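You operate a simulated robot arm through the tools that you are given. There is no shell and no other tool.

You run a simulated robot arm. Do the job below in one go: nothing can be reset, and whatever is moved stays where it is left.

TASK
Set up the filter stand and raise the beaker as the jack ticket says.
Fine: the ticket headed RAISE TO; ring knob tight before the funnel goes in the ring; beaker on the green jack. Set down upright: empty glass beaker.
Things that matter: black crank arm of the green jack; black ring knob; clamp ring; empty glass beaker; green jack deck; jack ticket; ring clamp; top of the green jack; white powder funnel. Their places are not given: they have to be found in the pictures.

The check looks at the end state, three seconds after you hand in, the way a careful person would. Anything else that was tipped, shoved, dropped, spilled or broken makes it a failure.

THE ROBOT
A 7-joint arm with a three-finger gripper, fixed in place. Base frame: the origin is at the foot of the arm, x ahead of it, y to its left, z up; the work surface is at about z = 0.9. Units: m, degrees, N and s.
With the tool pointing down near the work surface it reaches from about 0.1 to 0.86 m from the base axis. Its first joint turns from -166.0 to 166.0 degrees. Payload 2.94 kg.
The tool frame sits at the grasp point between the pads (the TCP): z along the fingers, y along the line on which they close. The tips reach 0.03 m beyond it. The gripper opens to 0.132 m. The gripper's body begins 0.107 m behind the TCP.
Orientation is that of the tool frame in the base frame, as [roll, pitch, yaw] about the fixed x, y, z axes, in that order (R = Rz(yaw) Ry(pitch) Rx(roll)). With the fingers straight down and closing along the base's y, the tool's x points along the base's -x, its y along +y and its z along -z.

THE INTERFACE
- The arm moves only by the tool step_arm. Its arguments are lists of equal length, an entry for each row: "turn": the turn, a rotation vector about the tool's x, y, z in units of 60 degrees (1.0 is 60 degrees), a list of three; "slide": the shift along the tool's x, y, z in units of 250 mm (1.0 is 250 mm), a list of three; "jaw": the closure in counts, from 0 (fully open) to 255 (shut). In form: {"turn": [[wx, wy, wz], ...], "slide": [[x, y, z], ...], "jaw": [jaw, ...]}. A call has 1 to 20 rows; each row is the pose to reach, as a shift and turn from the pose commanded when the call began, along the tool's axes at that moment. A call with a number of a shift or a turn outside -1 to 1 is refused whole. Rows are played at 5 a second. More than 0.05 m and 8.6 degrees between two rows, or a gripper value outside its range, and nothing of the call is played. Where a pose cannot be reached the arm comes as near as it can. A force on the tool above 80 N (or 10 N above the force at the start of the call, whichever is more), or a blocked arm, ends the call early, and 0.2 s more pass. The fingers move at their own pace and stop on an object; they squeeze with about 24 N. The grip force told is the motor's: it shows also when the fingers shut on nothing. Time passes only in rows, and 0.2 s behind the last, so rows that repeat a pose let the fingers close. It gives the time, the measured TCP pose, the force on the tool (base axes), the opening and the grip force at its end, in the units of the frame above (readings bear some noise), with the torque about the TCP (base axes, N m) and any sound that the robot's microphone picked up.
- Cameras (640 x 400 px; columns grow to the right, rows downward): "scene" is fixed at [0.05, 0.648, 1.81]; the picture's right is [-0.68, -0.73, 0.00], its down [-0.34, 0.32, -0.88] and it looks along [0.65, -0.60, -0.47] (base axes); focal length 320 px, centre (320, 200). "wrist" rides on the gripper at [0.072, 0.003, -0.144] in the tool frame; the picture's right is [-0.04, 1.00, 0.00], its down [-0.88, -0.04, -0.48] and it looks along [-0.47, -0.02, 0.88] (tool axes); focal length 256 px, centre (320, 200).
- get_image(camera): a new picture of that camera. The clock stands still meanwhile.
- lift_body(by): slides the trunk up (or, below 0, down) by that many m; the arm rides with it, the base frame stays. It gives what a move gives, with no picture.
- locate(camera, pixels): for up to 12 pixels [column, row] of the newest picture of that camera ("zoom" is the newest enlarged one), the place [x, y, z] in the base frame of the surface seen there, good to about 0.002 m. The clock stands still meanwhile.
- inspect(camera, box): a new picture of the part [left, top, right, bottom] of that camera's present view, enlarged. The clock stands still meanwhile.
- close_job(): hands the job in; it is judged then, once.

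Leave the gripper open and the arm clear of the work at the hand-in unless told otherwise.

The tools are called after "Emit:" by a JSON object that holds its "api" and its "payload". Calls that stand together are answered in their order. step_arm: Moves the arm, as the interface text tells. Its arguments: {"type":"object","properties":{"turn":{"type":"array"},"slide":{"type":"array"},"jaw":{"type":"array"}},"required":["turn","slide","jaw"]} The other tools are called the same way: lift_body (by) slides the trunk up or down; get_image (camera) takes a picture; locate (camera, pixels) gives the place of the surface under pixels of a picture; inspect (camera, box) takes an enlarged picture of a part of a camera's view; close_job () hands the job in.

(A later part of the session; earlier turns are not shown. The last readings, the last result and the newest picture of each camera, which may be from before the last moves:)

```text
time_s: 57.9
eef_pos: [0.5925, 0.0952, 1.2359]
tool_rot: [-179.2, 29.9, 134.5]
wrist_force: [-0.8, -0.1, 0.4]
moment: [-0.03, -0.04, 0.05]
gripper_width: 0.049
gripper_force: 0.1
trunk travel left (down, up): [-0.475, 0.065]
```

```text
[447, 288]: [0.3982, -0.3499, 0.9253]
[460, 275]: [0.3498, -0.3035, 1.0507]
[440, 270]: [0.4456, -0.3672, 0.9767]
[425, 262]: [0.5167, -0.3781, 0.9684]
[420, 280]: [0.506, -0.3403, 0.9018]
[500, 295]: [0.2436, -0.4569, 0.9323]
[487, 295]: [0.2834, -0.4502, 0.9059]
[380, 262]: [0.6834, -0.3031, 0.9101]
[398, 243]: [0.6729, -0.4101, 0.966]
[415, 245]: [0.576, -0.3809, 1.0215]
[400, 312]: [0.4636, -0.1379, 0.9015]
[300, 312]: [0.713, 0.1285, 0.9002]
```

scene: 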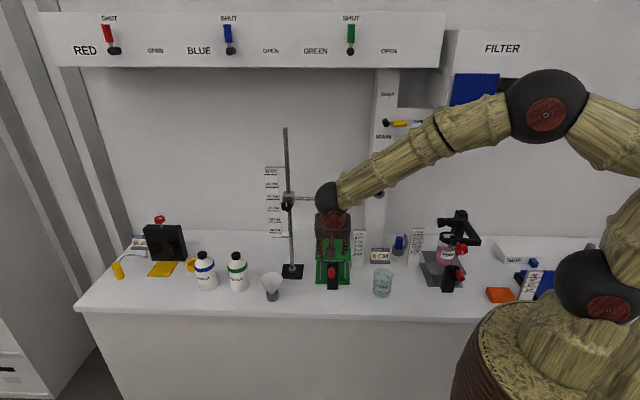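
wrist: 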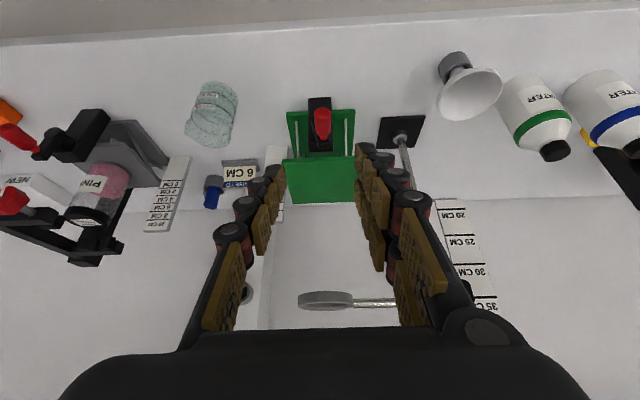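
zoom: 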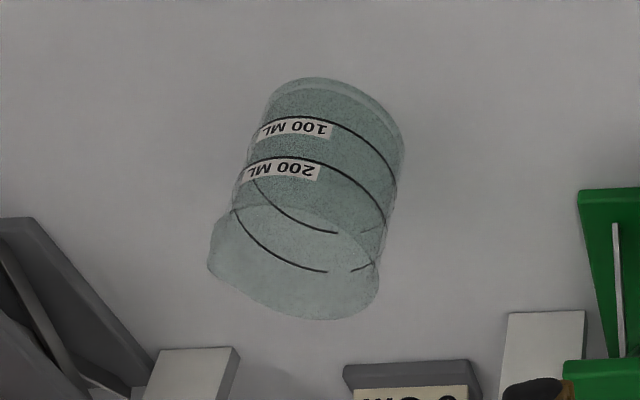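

The grey jack's crank is at (0.35, -0.30), clear of the planned hand position. I'll swing the gripper to point along +x, tilted 40° below horizontal, fully open, and stop above the beaker at z≈1.13.

Emit:
{"api": "step_arm", "payload": {"turn": [[-0.05, -0.032, -0.058], [-0.1, -0.064, -0.116], [-0.151, -0.096, -0.175], [-0.201, -0.129, -0.233], [-0.251, -0.161, -0.291], [-0.301, -0.193, -0.349], [-0.351, -0.225, -0.408], [-0.402, -0.257, -0.466], [-0.452, -0.289, -0.524], [-0.502, -0.321, -0.582], [-0.502, -0.321, -0.582]], "slide": [[-0.038, -0.078, 0.04], [-0.075, -0.155, 0.1], [-0.113, -0.233, 0.18], [-0.151, -0.311, 0.26], [-0.188, -0.388, 0.34], [-0.226, -0.466, 0.42], [-0.264, -0.544, 0.5], [-0.301, -0.621, 0.573], [-0.339, -0.699, 0.644], [-0.377, -0.777, 0.716], [-0.377, -0.777, 0.716]], "jaw": [0, 0, 0, 0, 0, 0, 0, 0, 0, 0, 0]}}

Emit:
{"api": "get_image", "payload": {"camera": "wrist"}}

Emit:
{"api": "get_image", "payload": {"camera": "scene"}}

```text
time_s: 60.3
eef_pos: [0.5778, -0.0521, 1.1291]
tool_rot: [-179.5, 46.0, 170.7]
wrist_force: [1.7, 0.7, -0.6]
moment: [-0.04, 0.04, -0.04]
gripper_width: 0.132
gripper_force: 0.0
out of reach, approached as far as the arm can: row 8, 9, 10, 11
trunk travel left (down, up): [-0.475, 0.065]
```

```text
taken
```

wrist: 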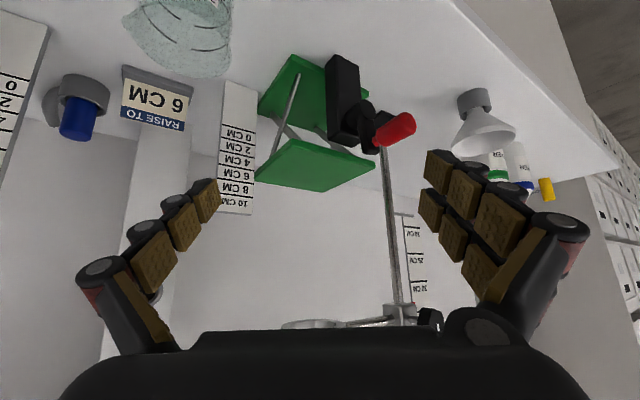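

```text
taken
```

scene: 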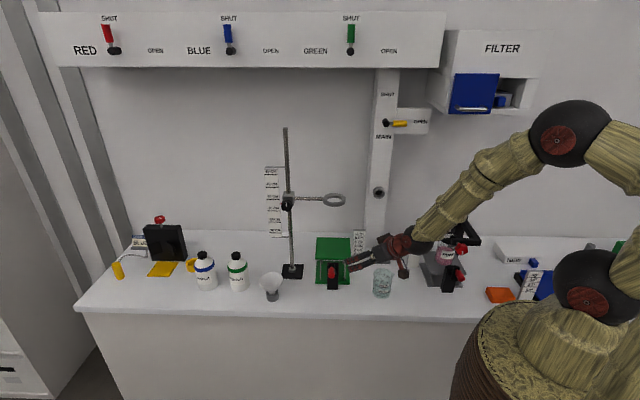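

The arm ran out of wrist range here because the shoulder is high and the tool needs to point forward. Lowering the trunk should cure that, so I'll first raise the hand straight up 0.3 m to make room.

Emit:
{"api": "step_arm", "payload": {"turn": [[0, 0, 0], [0, 0, 0], [0, 0, 0], [0, 0, 0], [0, 0, 0], [0, 0, 0], [0, 0, 0], [0, 0, 0]], "slide": [[-0.108, 0, -0.104], [-0.216, 0, -0.209], [-0.324, 0, -0.313], [-0.432, 0, -0.417], [-0.539, 0, -0.521], [-0.647, 0, -0.626], [-0.755, 0, -0.73], [-0.863, 0, -0.834]], "jaw": [0, 0, 0, 0, 0, 0, 0, 0]}}

Emit:
{"api": "get_image", "payload": {"camera": "scene"}}

```text
time_s: 62.1
eef_pos: [0.5768, -0.0523, 1.4256]
tool_rot: [-179.6, 45.7, 170.7]
wrist_force: [-0.4, 0.4, -0.8]
moment: [0.02, 0.0, 0.0]
gripper_width: 0.1321
gripper_force: 0.0
trunk travel left (down, up): [-0.475, 0.065]
```

```text
taken
```

scene: 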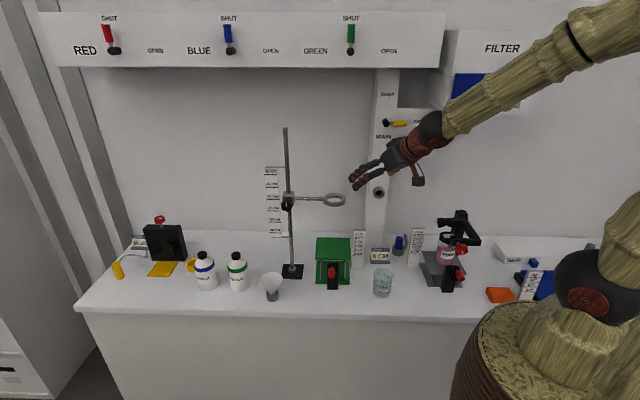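

The hand is high and clear. I'll lower the trunk 0.28 m.

Emit:
{"api": "lift_body", "payload": {"by": -0.28}}

Emit:
{"api": "get_image", "payload": {"camera": "scene"}}

```text
time_s: 64.9
eef_pos: [0.577, -0.0531, 1.1492]
tool_rot: [-179.8, 46.0, 170.6]
wrist_force: [-0.4, -0.9, -0.7]
moment: [0.0, -0.01, 0.0]
gripper_width: 0.1322
gripper_force: 0.0
trunk travel left (down, up): [-0.195, 0.345]
```

```text
taken
```

scene: 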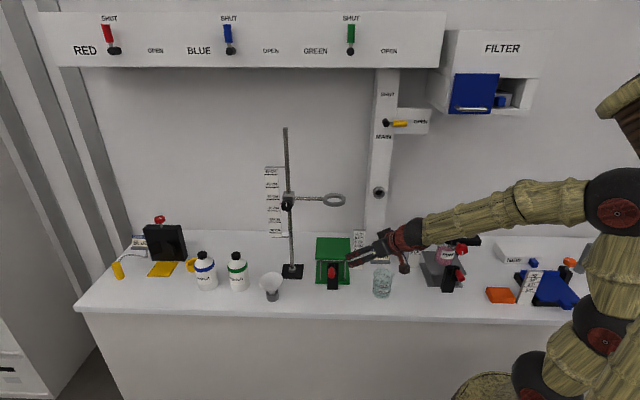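

The forearm is lower now, so I'll check where it lies relative to the pink bottle and the clamp before moving sideways toward the beaker.

Emit:
{"api": "locate", "payload": {"camera": "scene", "pixels": [[430, 230], [470, 215], [470, 232], [520, 205], [520, 228], [560, 215], [610, 200], [462, 242], [447, 258], [463, 250]]}}

Emit:
{"api": "inspect", "payload": {"camera": "scene", "box": [340, 180, 500, 310]}}

```text
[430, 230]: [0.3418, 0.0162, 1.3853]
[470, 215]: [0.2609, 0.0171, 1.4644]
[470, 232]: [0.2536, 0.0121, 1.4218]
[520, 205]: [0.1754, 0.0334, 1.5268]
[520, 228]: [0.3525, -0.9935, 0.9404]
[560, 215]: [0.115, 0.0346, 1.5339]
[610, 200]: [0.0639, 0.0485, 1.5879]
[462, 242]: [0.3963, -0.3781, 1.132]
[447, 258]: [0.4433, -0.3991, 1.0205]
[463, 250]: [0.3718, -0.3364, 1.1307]
```

```text
3.08 times, centred on (420, 245) of scene
```

zoom: 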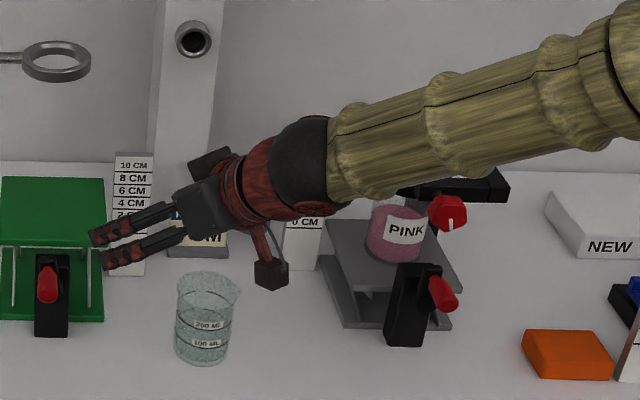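

The forearm is at z≥1.38, well above the clamp at 1.13. I'll move over the beaker, gripper pointing along +x and tilted 40° below horizontal.

Emit:
{"api": "step_arm", "payload": {"turn": [[-0.028, -0.017, -0.027], [-0.057, -0.033, -0.054], [-0.085, -0.05, -0.082], [-0.113, -0.067, -0.109], [-0.113, -0.067, -0.109]], "slide": [[0.006, -0.11, 0.022], [0.011, -0.22, 0.044], [0.016, -0.33, 0.065], [0.022, -0.44, 0.087], [0.022, -0.44, 0.087]], "jaw": [0, 0, 0, 0, 0]}}

Emit:
{"api": "get_image", "payload": {"camera": "wrist"}}

Emit:
{"api": "get_image", "payload": {"camera": "scene"}}

```text
time_s: 66.1
eef_pos: [0.573, -0.1633, 1.1293]
tool_rot: [-179.2, 50.0, -179.6]
wrist_force: [-0.2, -0.6, 0.4]
moment: [0.02, 0.0, 0.01]
gripper_width: 0.132
gripper_force: 0.1
trunk travel left (down, up): [-0.195, 0.345]
```

```text
taken
```

wrist: 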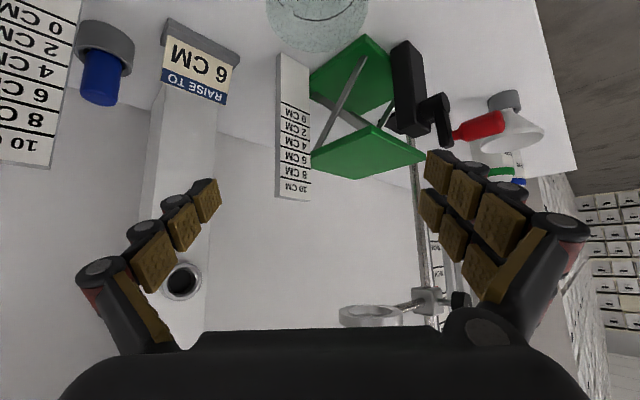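

```text
taken
```

scene: 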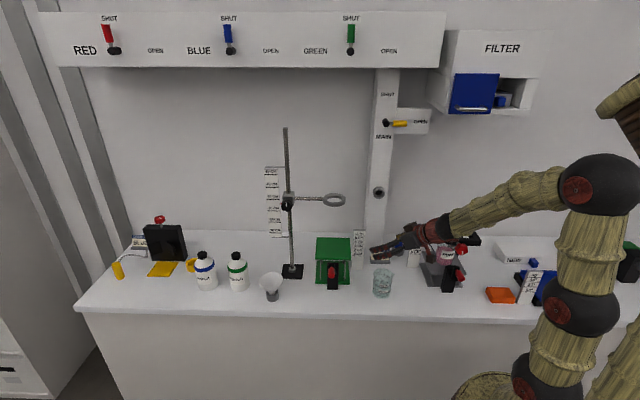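

In position above the beaker. I'll descend partway to z≈1.02 and check that the beaker sits centred between the open fingers.

Emit:
{"api": "step_arm", "payload": {"turn": [[0, 0, 0], [0, 0, 0], [0, 0, 0], [0, 0, 0]], "slide": [[0.092, 0, 0.077], [0.184, 0, 0.154], [0.276, 0, 0.231], [0.337, 0, 0.283]], "jaw": [0, 0, 0, 0]}}

Emit:
{"api": "get_image", "payload": {"camera": "wrist"}}

Emit:
{"api": "inspect", "payload": {"camera": "scene", "box": [340, 210, 480, 320]}}

```text
time_s: 67.1
eef_pos: [0.572, -0.1648, 1.0213]
tool_rot: [-179.1, 50.1, -179.5]
wrist_force: [-0.8, -0.4, -0.1]
moment: [0.01, 0.03, 0.01]
gripper_width: 0.1321
gripper_force: 0.1
trunk travel left (down, up): [-0.195, 0.345]
```

```text
taken
```

wrist: 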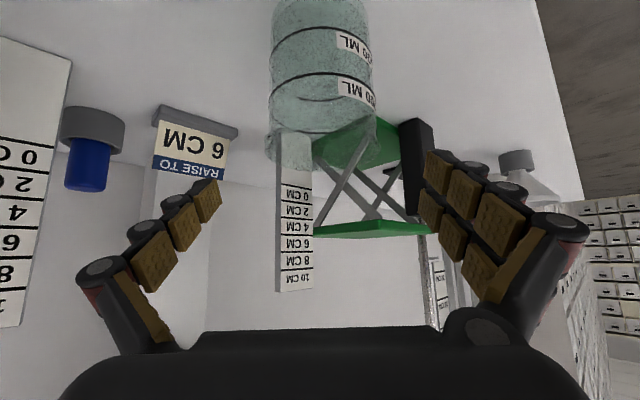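

```text
3.64 times, centred on (410, 265) of scene
```

zoom: 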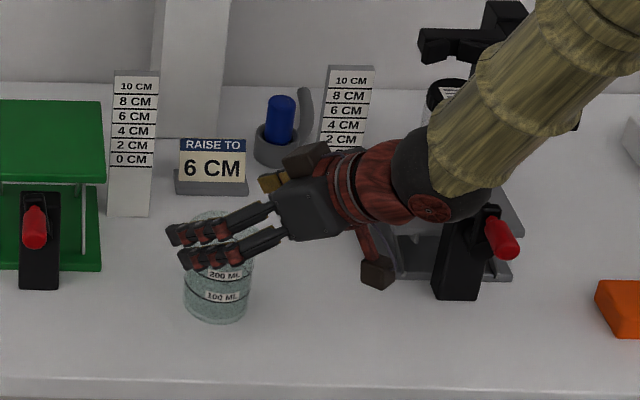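

The beaker is centred between the fingers (column ~320). Before going lower, I'll check the wrist and forearm clearance to the grey jack's red handle.

Emit:
{"api": "locate", "payload": {"camera": "zoom", "pixels": [[415, 165], [430, 208], [470, 205], [470, 180], [375, 280], [500, 235], [490, 215], [520, 120], [480, 230], [380, 200]]}}

```text
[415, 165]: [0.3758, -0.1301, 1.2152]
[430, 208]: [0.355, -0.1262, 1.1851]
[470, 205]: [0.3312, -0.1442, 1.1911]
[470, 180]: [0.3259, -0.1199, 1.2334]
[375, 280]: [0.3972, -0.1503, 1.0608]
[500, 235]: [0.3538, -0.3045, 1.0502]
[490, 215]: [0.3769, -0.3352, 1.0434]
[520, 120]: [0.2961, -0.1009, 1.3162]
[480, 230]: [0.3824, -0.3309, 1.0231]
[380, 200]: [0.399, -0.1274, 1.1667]
```

Clear by about 7 cm. I'll descend the rest of the way to TCP z≈0.948 and then close gently to just under the beaker's width.

Emit:
{"api": "step_arm", "payload": {"turn": [[0, 0, 0], [0, 0, 0], [0, 0, 0], [0, 0, 0]], "slide": [[0.075, 0.004, 0.063], [0.15, 0.004, 0.126], [0.224, 0.004, 0.188], [0.224, 0.004, 0.188]], "jaw": [0, 0, 0, 0]}}

Emit:
{"api": "get_image", "payload": {"camera": "wrist"}}

Emit:
{"api": "inspect", "payload": {"camera": "scene", "box": [340, 220, 460, 310]}}

```text
time_s: 68.1
eef_pos: [0.5717, -0.1636, 0.9449]
tool_rot: [-179.2, 50.0, -179.6]
wrist_force: [-0.2, 0.9, -0.1]
moment: [-0.02, 0.01, 0.03]
gripper_width: 0.1319
gripper_force: 0.2
trunk travel left (down, up): [-0.195, 0.345]
```

```text
taken
```

wrist: 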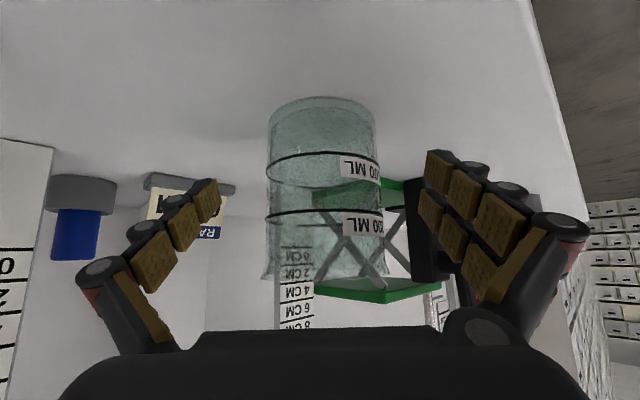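

```text
4.44 times, centred on (400, 265) of scene
```

zoom: 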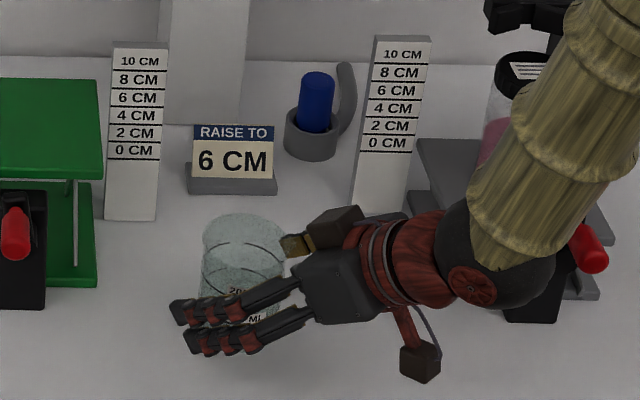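

The beaker sits squarely between the fingers. I'll close to about 0.065 m commanded, slightly less than the glass, so the grip is firm but gentle.

Emit:
{"api": "step_arm", "payload": {"turn": [[0, 0, 0], [0, 0, 0], [0, 0, 0], [0, 0, 0], [0, 0, 0], [0, 0, 0]], "slide": [[0, 0, 0], [0, 0, 0], [0, 0, 0], [0, 0, 0], [0, 0, 0], [0, 0, 0]], "jaw": [100, 120, 130, 135, 135, 135]}}

Emit:
{"api": "get_image", "payload": {"camera": "wrist"}}

```text
time_s: 69.5
eef_pos: [0.572, -0.1645, 0.9468]
tool_rot: [-179.2, 49.9, -179.7]
wrist_force: [0.5, -0.3, 0.9]
moment: [0.11, 0.03, 0.05]
gripper_width: 0.0701
gripper_force: 22.6
trunk travel left (down, up): [-0.195, 0.345]
```

```text
taken
```

wrist: 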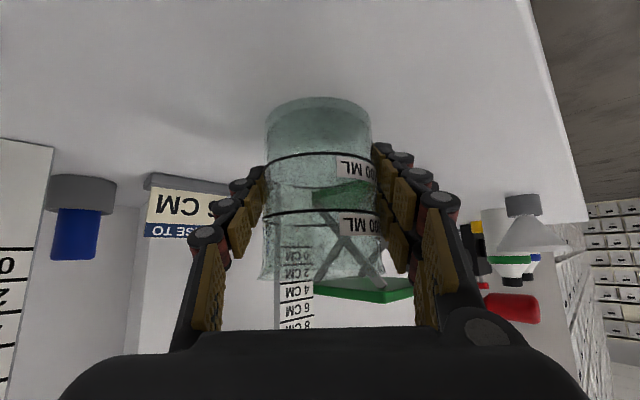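

The glass is held, with the opening at 0.070 m and a moderate force. I'll lift it straight up 0.183 m, then shift sideways in line with the jack centre.

Emit:
{"api": "step_arm", "payload": {"turn": [[0, 0, 0], [0, 0, 0], [0, 0, 0], [0, 0, 0], [0, 0, 0], [0, 0, 0], [0, 0, 0], [0, 0, 0], [0, 0, 0], [0, 0, 0]], "slide": [[-0.04, 0, -0.034], [-0.12, 0, -0.1], [-0.23, 0, -0.193], [-0.34, 0, -0.285], [-0.45, 0, -0.378], [-0.561, 0, -0.471], [-0.561, 0.08, -0.471], [-0.561, 0.17, -0.471], [-0.561, 0.25, -0.471], [-0.561, 0.25, -0.471]], "jaw": [137, 137, 137, 137, 137, 137, 137, 137, 137, 137]}}

Emit:
{"api": "get_image", "payload": {"camera": "wrist"}}

Emit:
{"api": "get_image", "payload": {"camera": "scene"}}

```text
time_s: 71.7
eef_pos: [0.5727, -0.1004, 1.1303]
tool_rot: [-179.2, 49.8, -179.6]
wrist_force: [-0.3, 0.4, -0.7]
moment: [-0.02, 0.03, -0.03]
gripper_width: 0.0699
gripper_force: 24.1
trunk travel left (down, up): [-0.195, 0.345]
```

```text
taken
```

wrist: 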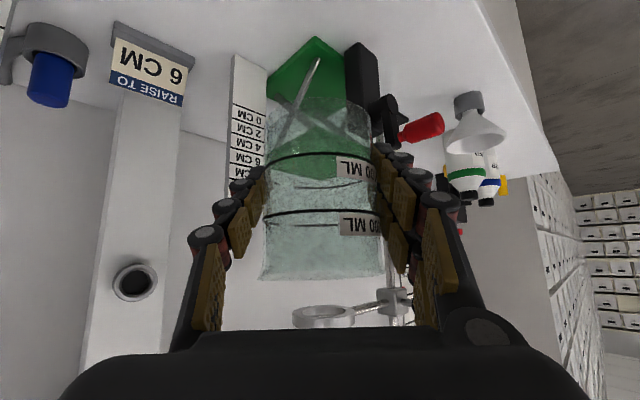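

```text
taken
```

scene: 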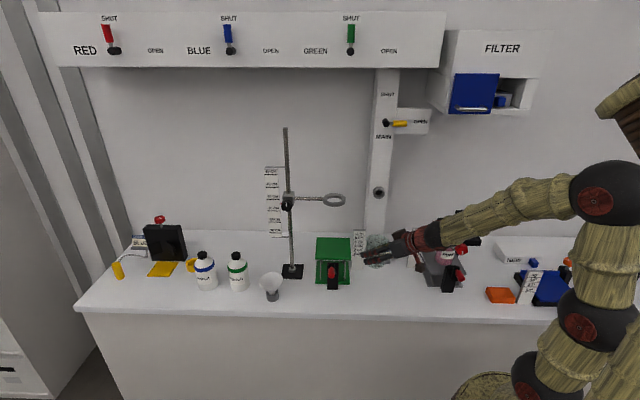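

The beaker is held upright at height. Before moving in, I'll re-measure the ring and the deck so the beaker ends centred beneath the ring.

Emit:
{"api": "inspect", "payload": {"camera": "scene", "box": [300, 180, 380, 250]}}

Emit:
{"api": "locate", "payload": {"camera": "zoom", "pixels": [[196, 152], [362, 152], [280, 115], [280, 188], [200, 170], [360, 170], [280, 200]]}}

Emit:
{"api": "locate", "payload": {"camera": "scene", "pixels": [[319, 240], [348, 240], [318, 258], [349, 260], [333, 248], [333, 240], [318, 248], [348, 250]]}}

```text
5.71 times, centred on (340, 215) of scene
```

zoom: 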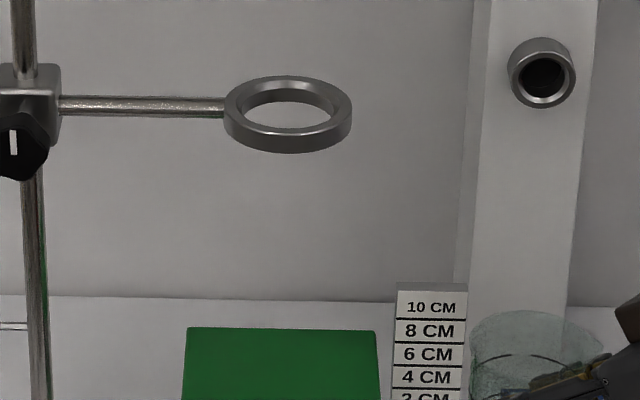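

```text
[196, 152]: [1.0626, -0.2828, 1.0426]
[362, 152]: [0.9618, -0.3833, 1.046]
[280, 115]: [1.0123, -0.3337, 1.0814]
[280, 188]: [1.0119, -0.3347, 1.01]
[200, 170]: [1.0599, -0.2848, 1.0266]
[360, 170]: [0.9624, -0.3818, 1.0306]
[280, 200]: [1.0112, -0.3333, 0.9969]
```

```text
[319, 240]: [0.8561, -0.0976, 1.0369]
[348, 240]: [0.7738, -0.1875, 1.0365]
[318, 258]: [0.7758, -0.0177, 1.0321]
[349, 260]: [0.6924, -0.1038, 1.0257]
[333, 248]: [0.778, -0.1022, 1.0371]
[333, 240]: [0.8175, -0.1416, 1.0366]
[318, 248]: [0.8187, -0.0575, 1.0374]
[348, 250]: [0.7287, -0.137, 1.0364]
```

Emit:
{"api": "locate", "payload": {"camera": "zoom", "pixels": [[230, 105], [346, 103], [288, 82], [288, 128], [288, 138], [288, 148], [240, 108], [336, 106], [288, 98], [180, 105]]}}

```text
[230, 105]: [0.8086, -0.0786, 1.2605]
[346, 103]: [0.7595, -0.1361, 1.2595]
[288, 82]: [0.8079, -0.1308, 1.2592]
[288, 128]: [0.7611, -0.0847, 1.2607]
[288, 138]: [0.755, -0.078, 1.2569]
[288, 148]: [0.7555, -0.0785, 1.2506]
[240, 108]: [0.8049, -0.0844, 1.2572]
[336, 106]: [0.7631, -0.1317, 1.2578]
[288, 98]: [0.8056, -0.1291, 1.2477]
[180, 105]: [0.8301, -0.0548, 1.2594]
```

The ring centre is about (0.783, -0.105) with its underside near z 1.247, and the deck centre is (0.776, -0.102, 1.037). I'll carry the beaker forward 0.207 m at this height so its rim passes under the ring.

Emit:
{"api": "step_arm", "payload": {"turn": [[0, 0, 0], [0, 0, 0], [0, 0, 0], [0, 0, 0], [0, 0, 0], [0, 0, 0], [0, 0, 0], [0, 0, 0], [0, 0, 0]], "slide": [[-0.06, -0.002, 0.072], [-0.13, -0.004, 0.155], [-0.2, -0.006, 0.238], [-0.27, -0.008, 0.322], [-0.34, -0.01, 0.405], [-0.41, -0.012, 0.489], [-0.48, -0.014, 0.572], [-0.532, -0.0144, 0.634], [-0.532, -0.0144, 0.634]], "jaw": [137, 137, 137, 137, 137, 137, 137, 137, 137]}}

Emit:
{"api": "get_image", "payload": {"camera": "wrist"}}

Emit:
{"api": "inspect", "payload": {"camera": "scene", "box": [270, 180, 430, 300]}}

```text
time_s: 73.7
eef_pos: [0.779, -0.1056, 1.1296]
tool_rot: [-179.2, 49.9, -179.7]
wrist_force: [-0.1, 0.9, -1.0]
moment: [0.0, 0.01, -0.02]
gripper_width: 0.0699
gripper_force: 24.1
trunk travel left (down, up): [-0.195, 0.345]
```

```text
taken
```

wrist: 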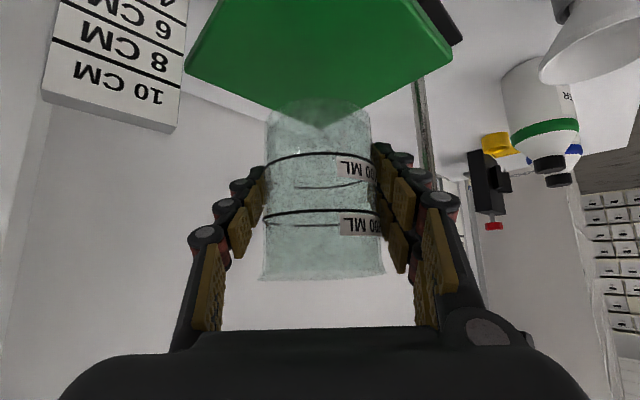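

```text
3.33 times, centred on (350, 240) of scene
```

zoom: 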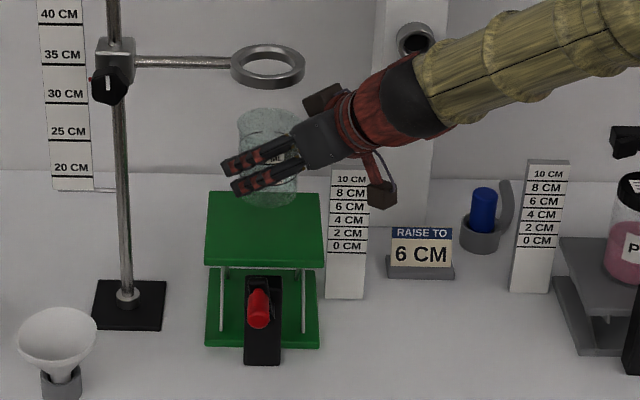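

The beaker hangs over the deck and below the ring. I'll lower it 44 mm, leaving it just above the deck surface.

Emit:
{"api": "step_arm", "payload": {"turn": [[0, 0, 0], [0, 0, 0], [0, 0, 0], [0, 0, 0], [0, 0, 0]], "slide": [[0.046, 0, 0.0385], [0.092, 0, 0.077], [0.12, 0, 0.1005], [0.1349, 0, 0.113], [0.1349, 0, 0.113]], "jaw": [137, 137, 137, 137, 137]}}

Emit:
{"api": "inspect", "payload": {"camera": "scene", "box": [300, 190, 390, 290]}}

Emit:
{"api": "inspect", "payload": {"camera": "wrist", "box": [200, 50, 440, 250]}}

```text
time_s: 74.9
eef_pos: [0.7791, -0.1054, 1.0846]
tool_rot: [-179.3, 49.9, -179.5]
wrist_force: [0.0, 0.2, -1.2]
moment: [0.0, 0.02, -0.01]
gripper_width: 0.0698
gripper_force: 23.7
trunk travel left (down, up): [-0.195, 0.345]
```

```text
4.00 times, centred on (345, 240) of scene
```

zoom: 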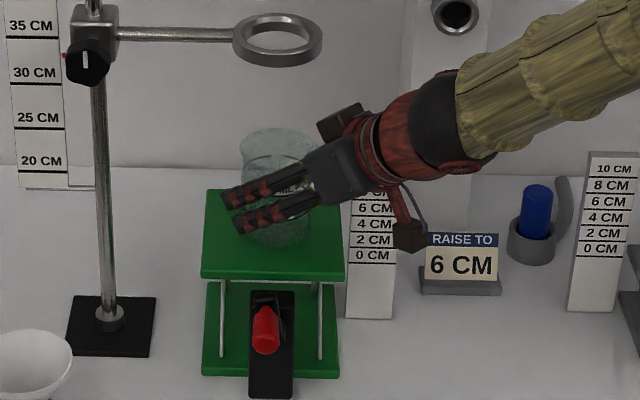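

```text
2.00 times, centred on (320, 150) of wrist
```

zoom: 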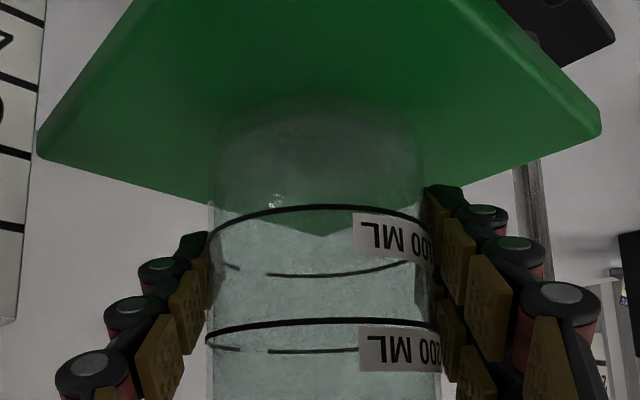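

There's about a 1 mm gap by calculation. I'll lower 2 mm more and read the force for contact.

Emit:
{"api": "step_arm", "payload": {"turn": [[0, 0, 0], [0, 0, 0], [0, 0, 0]], "slide": [[0.003, 0, 0.0026], [0.0061, 0, 0.0051], [0.0061, 0, 0.0051]], "jaw": [137, 137, 137]}}

```text
time_s: 75.7
eef_pos: [0.7783, -0.105, 1.083]
tool_rot: [-179.1, 49.9, -179.7]
wrist_force: [0.7, -0.7, -1.8]
moment: [0.0, 0.01, 0.04]
gripper_width: 0.0696
gripper_force: 24.1
trunk travel left (down, up): [-0.195, 0.345]
```

No clear contact yet, so I'll go down another 1.5 mm.

Emit:
{"api": "step_arm", "payload": {"turn": [[0, 0, 0], [0, 0, 0], [0, 0, 0]], "slide": [[0.0025, 0, 0.002], [0.0046, 0, 0.0039], [0.0046, 0, 0.0039]], "jaw": [137, 137, 137]}}

Emit:
{"api": "inspect", "payload": {"camera": "scene", "box": [310, 200, 370, 270]}}

```text
time_s: 76.5
eef_pos: [0.7778, -0.1046, 1.0824]
tool_rot: [-179.2, 49.9, -179.6]
wrist_force: [0.5, -0.6, 0.1]
moment: [0.04, 0.04, -0.02]
gripper_width: 0.0701
gripper_force: 23.8
trunk travel left (down, up): [-0.195, 0.345]
```

```text
5.71 times, centred on (340, 235) of scene
```

zoom: 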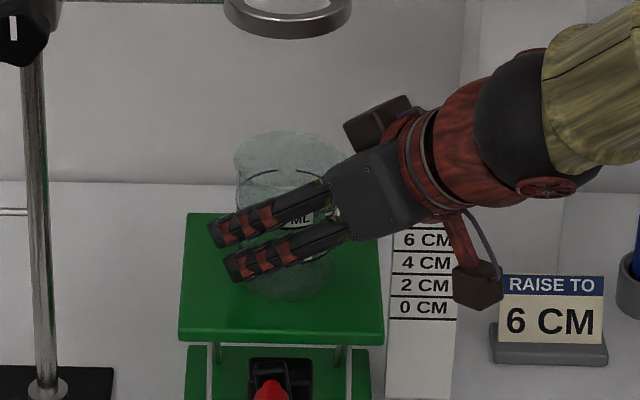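

The downward load has vanished (-1.8 N to +0.1 N), so the base is resting on the deck. One more 1 mm press to confirm, then I'll open slowly.

Emit:
{"api": "step_arm", "payload": {"turn": [[0, 0, 0], [0, 0, 0]], "slide": [[0.0031, 0, 0.0026], [0.0031, 0, 0.0026]], "jaw": [137, 137]}}

```text
time_s: 77.1
eef_pos: [0.7786, -0.103, 1.0817]
tool_rot: [-179.1, 50.0, -179.6]
wrist_force: [0.6, -0.3, 3.3]
moment: [0.06, -0.06, -0.02]
gripper_width: 0.07
gripper_force: 23.8
trunk travel left (down, up): [-0.195, 0.345]
```

The force rose to +3.3 N, so it's firmly seated. I'll open the jaws slowly to about 0.11 m.

Emit:
{"api": "step_arm", "payload": {"turn": [[0, 0, 0], [0, 0, 0], [0, 0, 0], [0, 0, 0], [0, 0, 0]], "slide": [[0, 0, 0], [0, 0, 0], [0, 0, 0], [0, 0, 0], [0, 0, 0]], "jaw": [120, 105, 80, 50, 30]}}

Emit:
{"api": "get_image", "payload": {"camera": "wrist"}}

Emit:
{"api": "inspect", "payload": {"camera": "scene", "box": [310, 200, 370, 270]}}

```text
time_s: 78.3
eef_pos: [0.7784, -0.1042, 1.0806]
tool_rot: [-179.2, 49.9, -179.5]
wrist_force: [0.4, 0.1, 0.0]
moment: [-0.01, 0.0, 0.03]
gripper_width: 0.1166
gripper_force: 0.0
trunk travel left (down, up): [-0.195, 0.345]
```

```text
taken
```

wrist: 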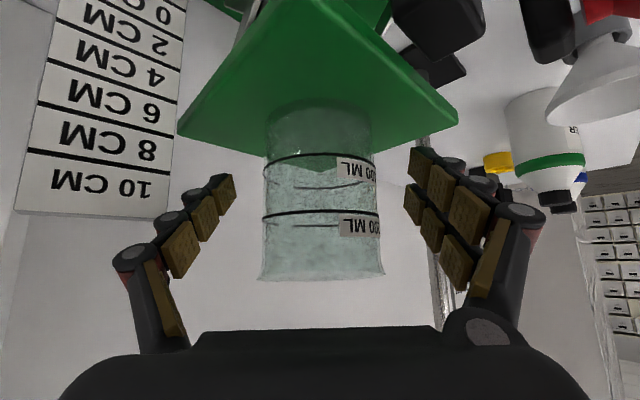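

```text
5.71 times, centred on (340, 235) of scene
```

zoom: 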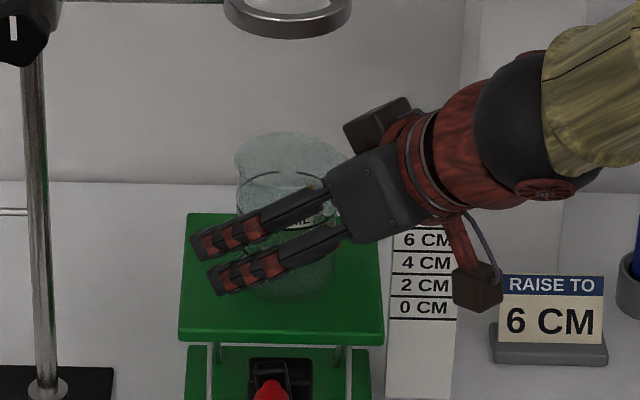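

The beaker stands upright and free on the deck. I'll withdraw straight back along the fingers' axis.

Emit:
{"api": "step_arm", "payload": {"turn": [[0, 0, 0], [0, 0, 0], [0, 0, 0], [0, 0, 0], [0, 0, 0], [0, 0, 0]], "slide": [[0, 0, -0.1], [0, 0, -0.25], [0, 0, -0.4], [0, 0, -0.55], [0, 0, -0.7], [0, 0, -0.85]], "jaw": [20, 20, 20, 20, 20, 20]}}

Emit:
{"api": "get_image", "payload": {"camera": "scene"}}

Emit:
{"api": "get_image", "payload": {"camera": "wrist"}}

Emit:
{"api": "inspect", "payload": {"camera": "scene", "box": [250, 180, 390, 310]}}

```text
time_s: 79.7
eef_pos: [0.6124, -0.1041, 1.216]
tool_rot: [-179.2, 50.1, -179.6]
wrist_force: [-1.1, 0.4, -0.4]
moment: [-0.01, 0.01, 0.0]
gripper_width: 0.1219
gripper_force: 0.8
trunk travel left (down, up): [-0.195, 0.345]
```

```text
taken
```

scene: 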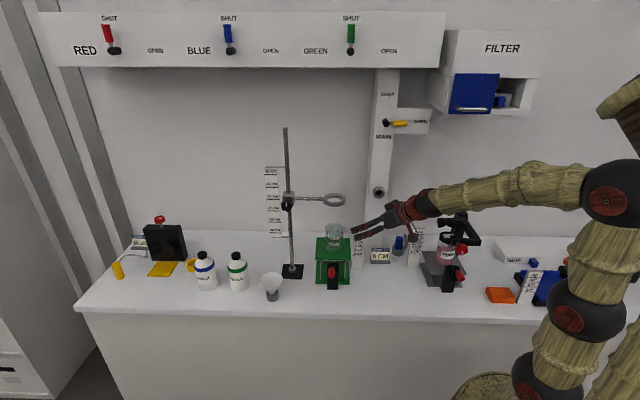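

```text
taken
```

wrist: 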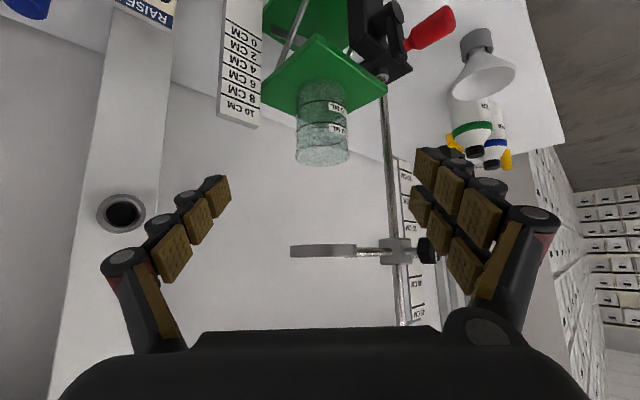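

```text
3.08 times, centred on (320, 245) of scene
```

zoom: 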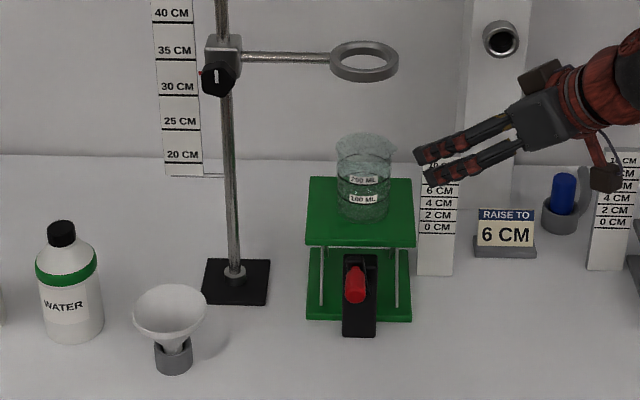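

The beaker is on the jack at 6 cm, under the ring. Now the funnel, which sits in a grey holder at scene (271,285). I'll enlarge it and measure it.

Emit:
{"api": "inspect", "payload": {"camera": "scene", "box": [240, 250, 310, 320]}}

Emit:
{"api": "locate", "payload": {"camera": "zoom", "pixels": [[190, 225], [390, 225], [290, 195], [290, 260], [290, 290], [250, 275], [330, 275], [290, 330], [265, 340], [318, 340], [290, 225], [290, 350]]}}

```text
5.71 times, centred on (275, 285) of scene
```

zoom: 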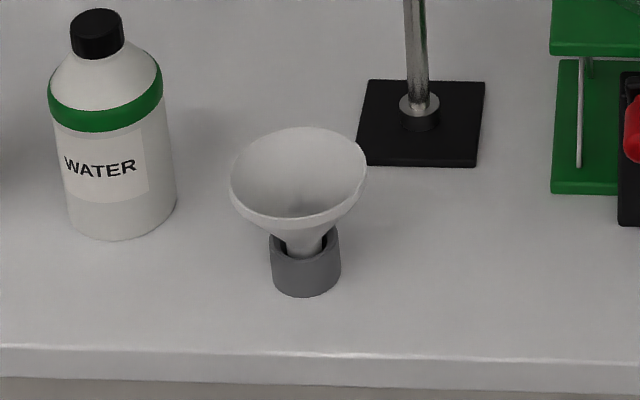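

```text
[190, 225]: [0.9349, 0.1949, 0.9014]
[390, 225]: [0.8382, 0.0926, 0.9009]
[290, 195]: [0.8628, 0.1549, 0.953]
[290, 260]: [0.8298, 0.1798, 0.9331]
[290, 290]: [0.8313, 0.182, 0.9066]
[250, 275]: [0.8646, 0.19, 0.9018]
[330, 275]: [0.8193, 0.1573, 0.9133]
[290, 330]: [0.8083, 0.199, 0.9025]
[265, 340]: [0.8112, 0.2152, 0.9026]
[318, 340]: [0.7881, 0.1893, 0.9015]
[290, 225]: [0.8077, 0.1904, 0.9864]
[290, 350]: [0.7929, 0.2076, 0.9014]
```

Emit:
{"api": "locate", "payload": {"camera": "zoom", "pixels": [[233, 195], [364, 168], [300, 130], [310, 224], [345, 140], [255, 145], [340, 208], [265, 218], [296, 210], [305, 195], [275, 260], [336, 255]]}}

Emit:
{"api": "inspect", "payload": {"camera": "wrist", "box": [440, 20, 530, 110]}}

Emit:
{"api": "locate", "payload": {"camera": "zoom", "pixels": [[100, 300], [525, 200], [300, 330], [400, 130], [250, 130], [270, 70], [320, 90], [230, 60], [370, 60], [310, 200], [180, 250], [460, 160]]}}

```text
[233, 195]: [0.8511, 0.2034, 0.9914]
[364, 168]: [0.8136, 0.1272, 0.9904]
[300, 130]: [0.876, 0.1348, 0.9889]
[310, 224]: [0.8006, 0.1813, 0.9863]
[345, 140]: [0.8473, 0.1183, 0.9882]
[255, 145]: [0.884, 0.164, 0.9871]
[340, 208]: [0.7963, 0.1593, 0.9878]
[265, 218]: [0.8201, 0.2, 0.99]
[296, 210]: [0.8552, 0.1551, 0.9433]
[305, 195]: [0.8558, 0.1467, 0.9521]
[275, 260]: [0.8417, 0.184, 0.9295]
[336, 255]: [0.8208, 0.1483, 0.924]
```

```text
4.44 times, centred on (485, 65) of wrist
```

zoom: 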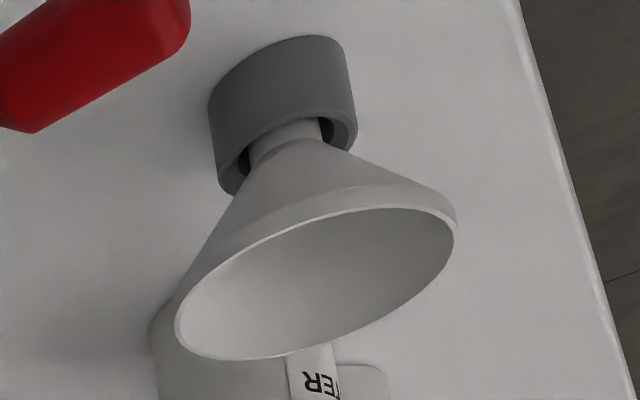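

```text
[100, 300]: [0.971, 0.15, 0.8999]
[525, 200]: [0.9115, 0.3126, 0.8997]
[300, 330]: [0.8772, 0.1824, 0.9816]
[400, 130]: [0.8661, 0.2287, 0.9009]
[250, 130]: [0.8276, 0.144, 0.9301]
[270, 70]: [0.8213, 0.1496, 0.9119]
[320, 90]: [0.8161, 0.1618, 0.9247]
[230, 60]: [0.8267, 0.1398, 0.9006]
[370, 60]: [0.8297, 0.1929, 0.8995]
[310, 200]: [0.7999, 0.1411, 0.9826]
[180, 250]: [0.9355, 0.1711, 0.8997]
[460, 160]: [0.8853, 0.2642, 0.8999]
```

The funnel rim circle is centred at about (0.840, 0.161), radius about 0.0435, top z≈0.989; the grey holder top is at z≈0.93. The ring's inner radius is about 0.029, so the cone will rest in it.

I'll grasp the funnel from outside its rim, with the jaws closing along the bench depth direction (perpendicular to the ring's rod) and the hand leaning in from the free end of the ring. First I'll raise the trunk 0.15 m for reach.

Emit:
{"api": "lift_body", "payload": {"by": 0.15}}

Emit:
{"api": "step_arm", "payload": {"turn": [[-0.054, 0.016, -0.053], [-0.108, 0.031, -0.105], [-0.162, 0.047, -0.158], [-0.216, 0.062, -0.211], [-0.27, 0.078, -0.264], [-0.323, 0.094, -0.316], [-0.377, 0.109, -0.369], [-0.431, 0.125, -0.422], [-0.485, 0.14, -0.474], [-0.539, 0.156, -0.527], [-0.539, 0.156, -0.527]], "slide": [[0.033, 0.066, 0.032], [0.067, 0.132, 0.063], [0.1, 0.198, 0.095], [0.134, 0.264, 0.126], [0.167, 0.33, 0.158], [0.2, 0.396, 0.189], [0.234, 0.462, 0.221], [0.267, 0.528, 0.252], [0.3, 0.594, 0.284], [0.334, 0.66, 0.315], [0.334, 0.66, 0.315]], "jaw": [20, 20, 20, 20, 20, 20, 20, 20, 20, 20, 20]}}

Emit:
{"api": "get_image", "payload": {"camera": "scene"}}

Emit:
{"api": "get_image", "payload": {"camera": "wrist"}}

```text
time_s: 81.5
eef_pos: [0.6148, -0.1043, 1.3658]
tool_rot: [-179.3, 49.8, -179.6]
wrist_force: [-1.4, -0.5, 0.4]
moment: [0.0, 0.01, -0.02]
gripper_width: 0.1216
gripper_force: 0.0
trunk travel left (down, up): [-0.345, 0.195]
```

```text
time_s: 83.9
eef_pos: [0.622, 0.0603, 1.2504]
tool_rot: [179.8, 39.9, -135.0]
wrist_force: [0.4, 0.5, -0.6]
moment: [0.05, 0.05, 0.0]
gripper_width: 0.1216
gripper_force: 0.1
trunk travel left (down, up): [-0.345, 0.195]
```

```text
taken
```

scene: 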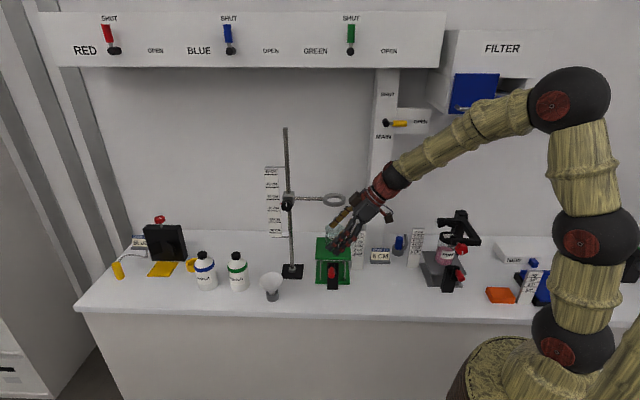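

```text
taken
```

wrist: 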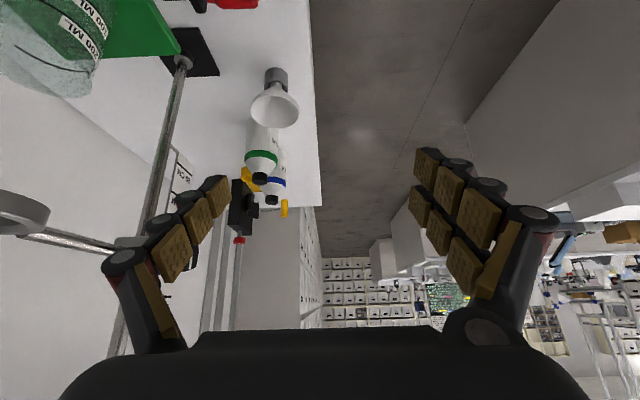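

The hand is turned and open. Next I'll glide to a standoff 0.1 m back from the funnel along the finger axis.

Emit:
{"api": "step_arm", "payload": {"turn": [[0, 0, 0], [0, 0, 0], [0, 0, 0], [0, 0, 0], [0, 0, 0], [0, 0, 0], [0, 0, 0], [0, 0, 0], [0, 0, 0]], "slide": [[-0.004, -0.042, 0.121], [-0.007, -0.084, 0.242], [-0.011, -0.126, 0.363], [-0.015, -0.168, 0.484], [-0.018, -0.209, 0.604], [-0.022, -0.251, 0.725], [-0.025, -0.293, 0.846], [-0.029, -0.335, 0.967], [-0.029, -0.335, 0.967]], "jaw": [20, 20, 20, 20, 20, 20, 20, 20, 20]}}

Emit:
{"api": "get_image", "payload": {"camera": "wrist"}}

Emit:
{"api": "get_image", "payload": {"camera": "scene"}}

```text
time_s: 85.9
eef_pos: [0.7948, 0.1144, 1.0703]
tool_rot: [179.9, 40.0, -135.1]
wrist_force: [0.7, 0.0, -1.0]
moment: [0.01, 0.04, 0.01]
gripper_width: 0.1216
gripper_force: 0.1
trunk travel left (down, up): [-0.345, 0.195]
```

```text
taken
```

wrist: 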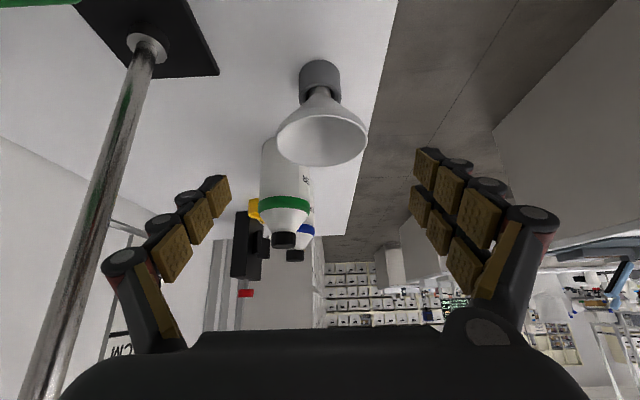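

```text
taken
```

scene: 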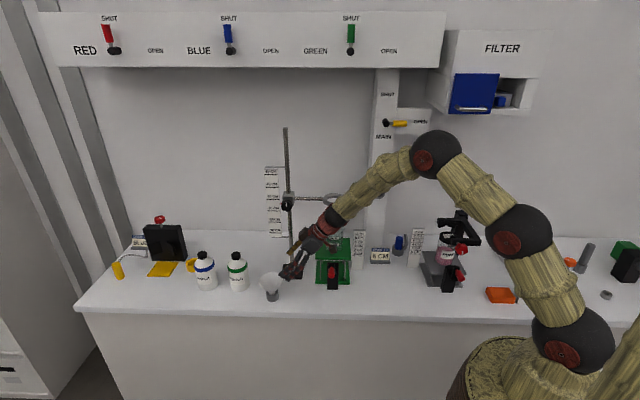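

The arm's wrist overlaps the ring in this view, so I'll check the real clearance before going further.

Emit:
{"api": "inspect", "payload": {"camera": "scene", "box": [270, 160, 390, 310]}}

Emit:
{"api": "locate", "payload": {"camera": "scene", "pixels": [[330, 218], [345, 205], [355, 195], [340, 225], [320, 235], [365, 185], [350, 212], [338, 207], [310, 196], [330, 230]]}}

```text
2.67 times, centred on (330, 235) of scene
```

zoom: 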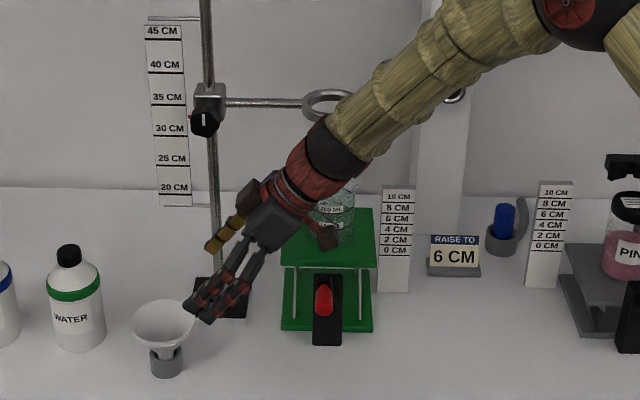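

```text
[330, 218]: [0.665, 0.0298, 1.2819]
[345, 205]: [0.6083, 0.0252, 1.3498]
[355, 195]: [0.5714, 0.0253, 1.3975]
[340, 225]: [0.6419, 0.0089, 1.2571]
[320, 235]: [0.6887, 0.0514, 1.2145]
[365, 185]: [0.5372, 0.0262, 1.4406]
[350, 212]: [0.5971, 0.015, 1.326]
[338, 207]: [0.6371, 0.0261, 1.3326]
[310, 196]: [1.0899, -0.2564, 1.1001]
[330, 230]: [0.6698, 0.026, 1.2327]
```

The nearest wrist surface is about 6 cm from the ring, so that's fine. I'll refine the funnel rim position from this closer wrist view.

Emit:
{"api": "inspect", "payload": {"camera": "wrist", "box": [260, 50, 380, 170]}}

Emit:
{"api": "locate", "payload": {"camera": "zoom", "pixels": [[66, 280], [372, 300], [215, 205], [230, 380], [120, 350], [320, 360], [100, 230], [330, 225], [210, 180], [120, 90], [200, 80], [220, 160]]}}

```text
3.33 times, centred on (320, 110) of wrist
```

zoom: 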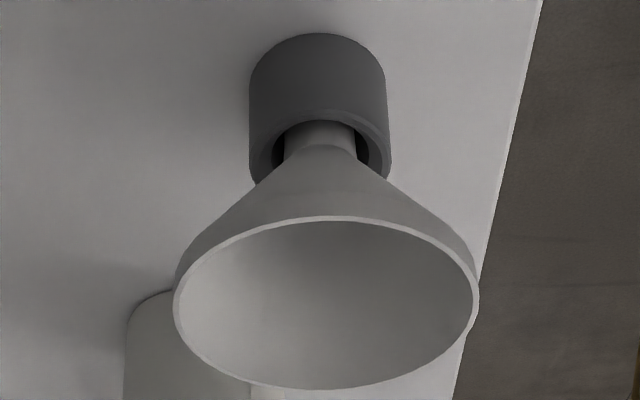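

```text
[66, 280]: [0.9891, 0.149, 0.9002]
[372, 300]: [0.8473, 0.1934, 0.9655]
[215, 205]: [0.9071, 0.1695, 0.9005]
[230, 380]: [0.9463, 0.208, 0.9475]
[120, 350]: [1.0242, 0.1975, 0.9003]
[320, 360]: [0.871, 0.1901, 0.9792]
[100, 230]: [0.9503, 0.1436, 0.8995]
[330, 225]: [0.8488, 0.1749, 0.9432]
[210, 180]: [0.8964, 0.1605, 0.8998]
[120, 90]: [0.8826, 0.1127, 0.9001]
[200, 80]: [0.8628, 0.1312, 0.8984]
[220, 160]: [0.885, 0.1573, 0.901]
```

Emit:
{"api": "locate", "payload": {"camera": "zoom", "pixels": [[176, 310], [475, 312], [320, 219], [320, 386], [220, 250], [430, 250], [220, 355], [430, 355], [325, 135], [290, 135], [350, 135], [318, 80]]}}

```text
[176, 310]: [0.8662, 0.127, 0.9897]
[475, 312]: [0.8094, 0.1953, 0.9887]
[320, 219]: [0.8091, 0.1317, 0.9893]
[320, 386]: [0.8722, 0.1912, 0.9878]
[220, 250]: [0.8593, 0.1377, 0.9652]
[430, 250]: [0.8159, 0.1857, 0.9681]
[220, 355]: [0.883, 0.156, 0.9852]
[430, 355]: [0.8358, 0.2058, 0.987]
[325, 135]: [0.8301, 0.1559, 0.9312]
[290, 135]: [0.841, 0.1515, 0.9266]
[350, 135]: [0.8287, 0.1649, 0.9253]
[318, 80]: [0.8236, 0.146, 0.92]
```

The funnel rim is centred at (0.839, 0.1613) with its top at 0.989. I'll advance along the fingers' axis so the rim lies at the grasp point between the pads.

Emit:
{"api": "step_arm", "payload": {"turn": [[0, 0, 0], [0, 0, 0], [0, 0, 0], [0, 0, 0], [0, 0, 0], [0, 0, 0]], "slide": [[0.003, 0.002, 0.1], [0.007, 0.004, 0.2], [0.011, 0.006, 0.3], [0.013, 0.007, 0.37], [0.0144, 0.0076, 0.418], [0.0144, 0.0076, 0.418]], "jaw": [20, 20, 20, 20, 20, 20]}}

Emit:
{"api": "get_image", "payload": {"camera": "wrist"}}

Emit:
{"api": "inspect", "payload": {"camera": "scene", "box": [230, 200, 350, 310]}}

```text
time_s: 87.3
eef_pos: [0.8382, 0.1605, 0.9864]
tool_rot: [179.9, 39.8, -135.0]
wrist_force: [0.5, 0.5, 0.0]
moment: [-0.01, -0.01, 0.0]
gripper_width: 0.1215
gripper_force: 0.1
trunk travel left (down, up): [-0.345, 0.195]
```

```text
taken
```

wrist: 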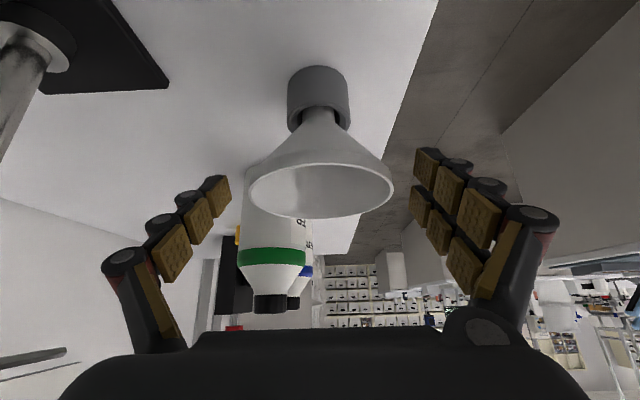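

```text
3.64 times, centred on (290, 255) of scene
```

zoom: 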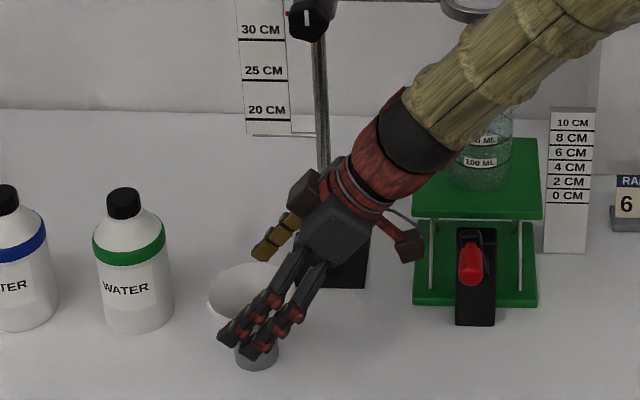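

The rim is centred between the fingers, at column ~321. I'll close gently on it.

Emit:
{"api": "step_arm", "payload": {"turn": [[0, 0, 0], [0, 0, 0], [0, 0, 0], [0, 0, 0], [0, 0, 0], [0, 0, 0]], "slide": [[0, 0, 0], [0, 0, 0], [0, 0, 0], [0, 0, 0], [0, 0, 0], [0, 0, 0]], "jaw": [60, 80, 95, 105, 108, 108]}}

Emit:
{"api": "get_image", "payload": {"camera": "wrist"}}

Emit:
{"api": "inspect", "payload": {"camera": "scene", "box": [240, 250, 320, 310]}}

```text
time_s: 88.7
eef_pos: [0.8387, 0.1599, 0.9881]
tool_rot: [179.9, 39.8, -135.1]
wrist_force: [0.0, -0.5, 1.5]
moment: [-0.03, 0.03, -0.02]
gripper_width: 0.0883
gripper_force: 24.3
trunk travel left (down, up): [-0.345, 0.195]
```

```text
taken
```

wrist: 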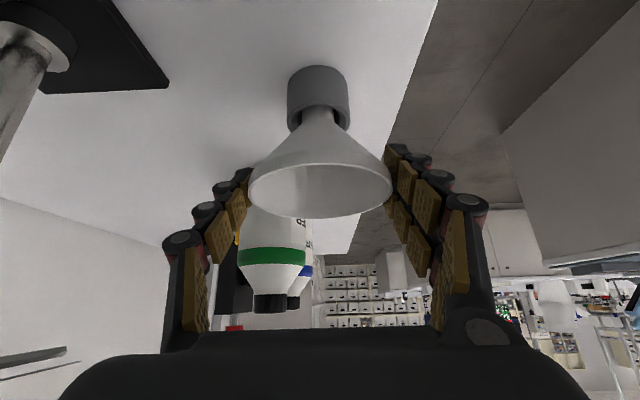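

```text
6.67 times, centred on (280, 280) of scene
```

zoom: 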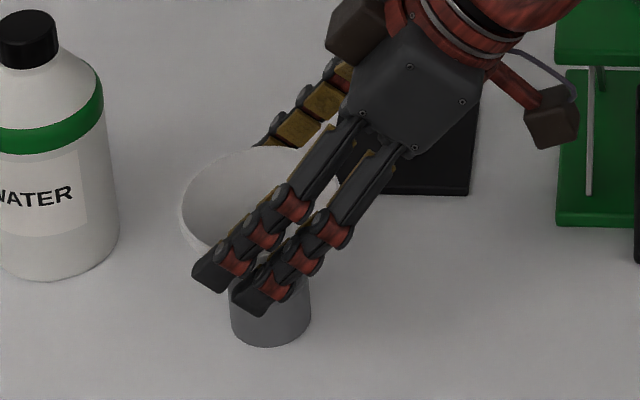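

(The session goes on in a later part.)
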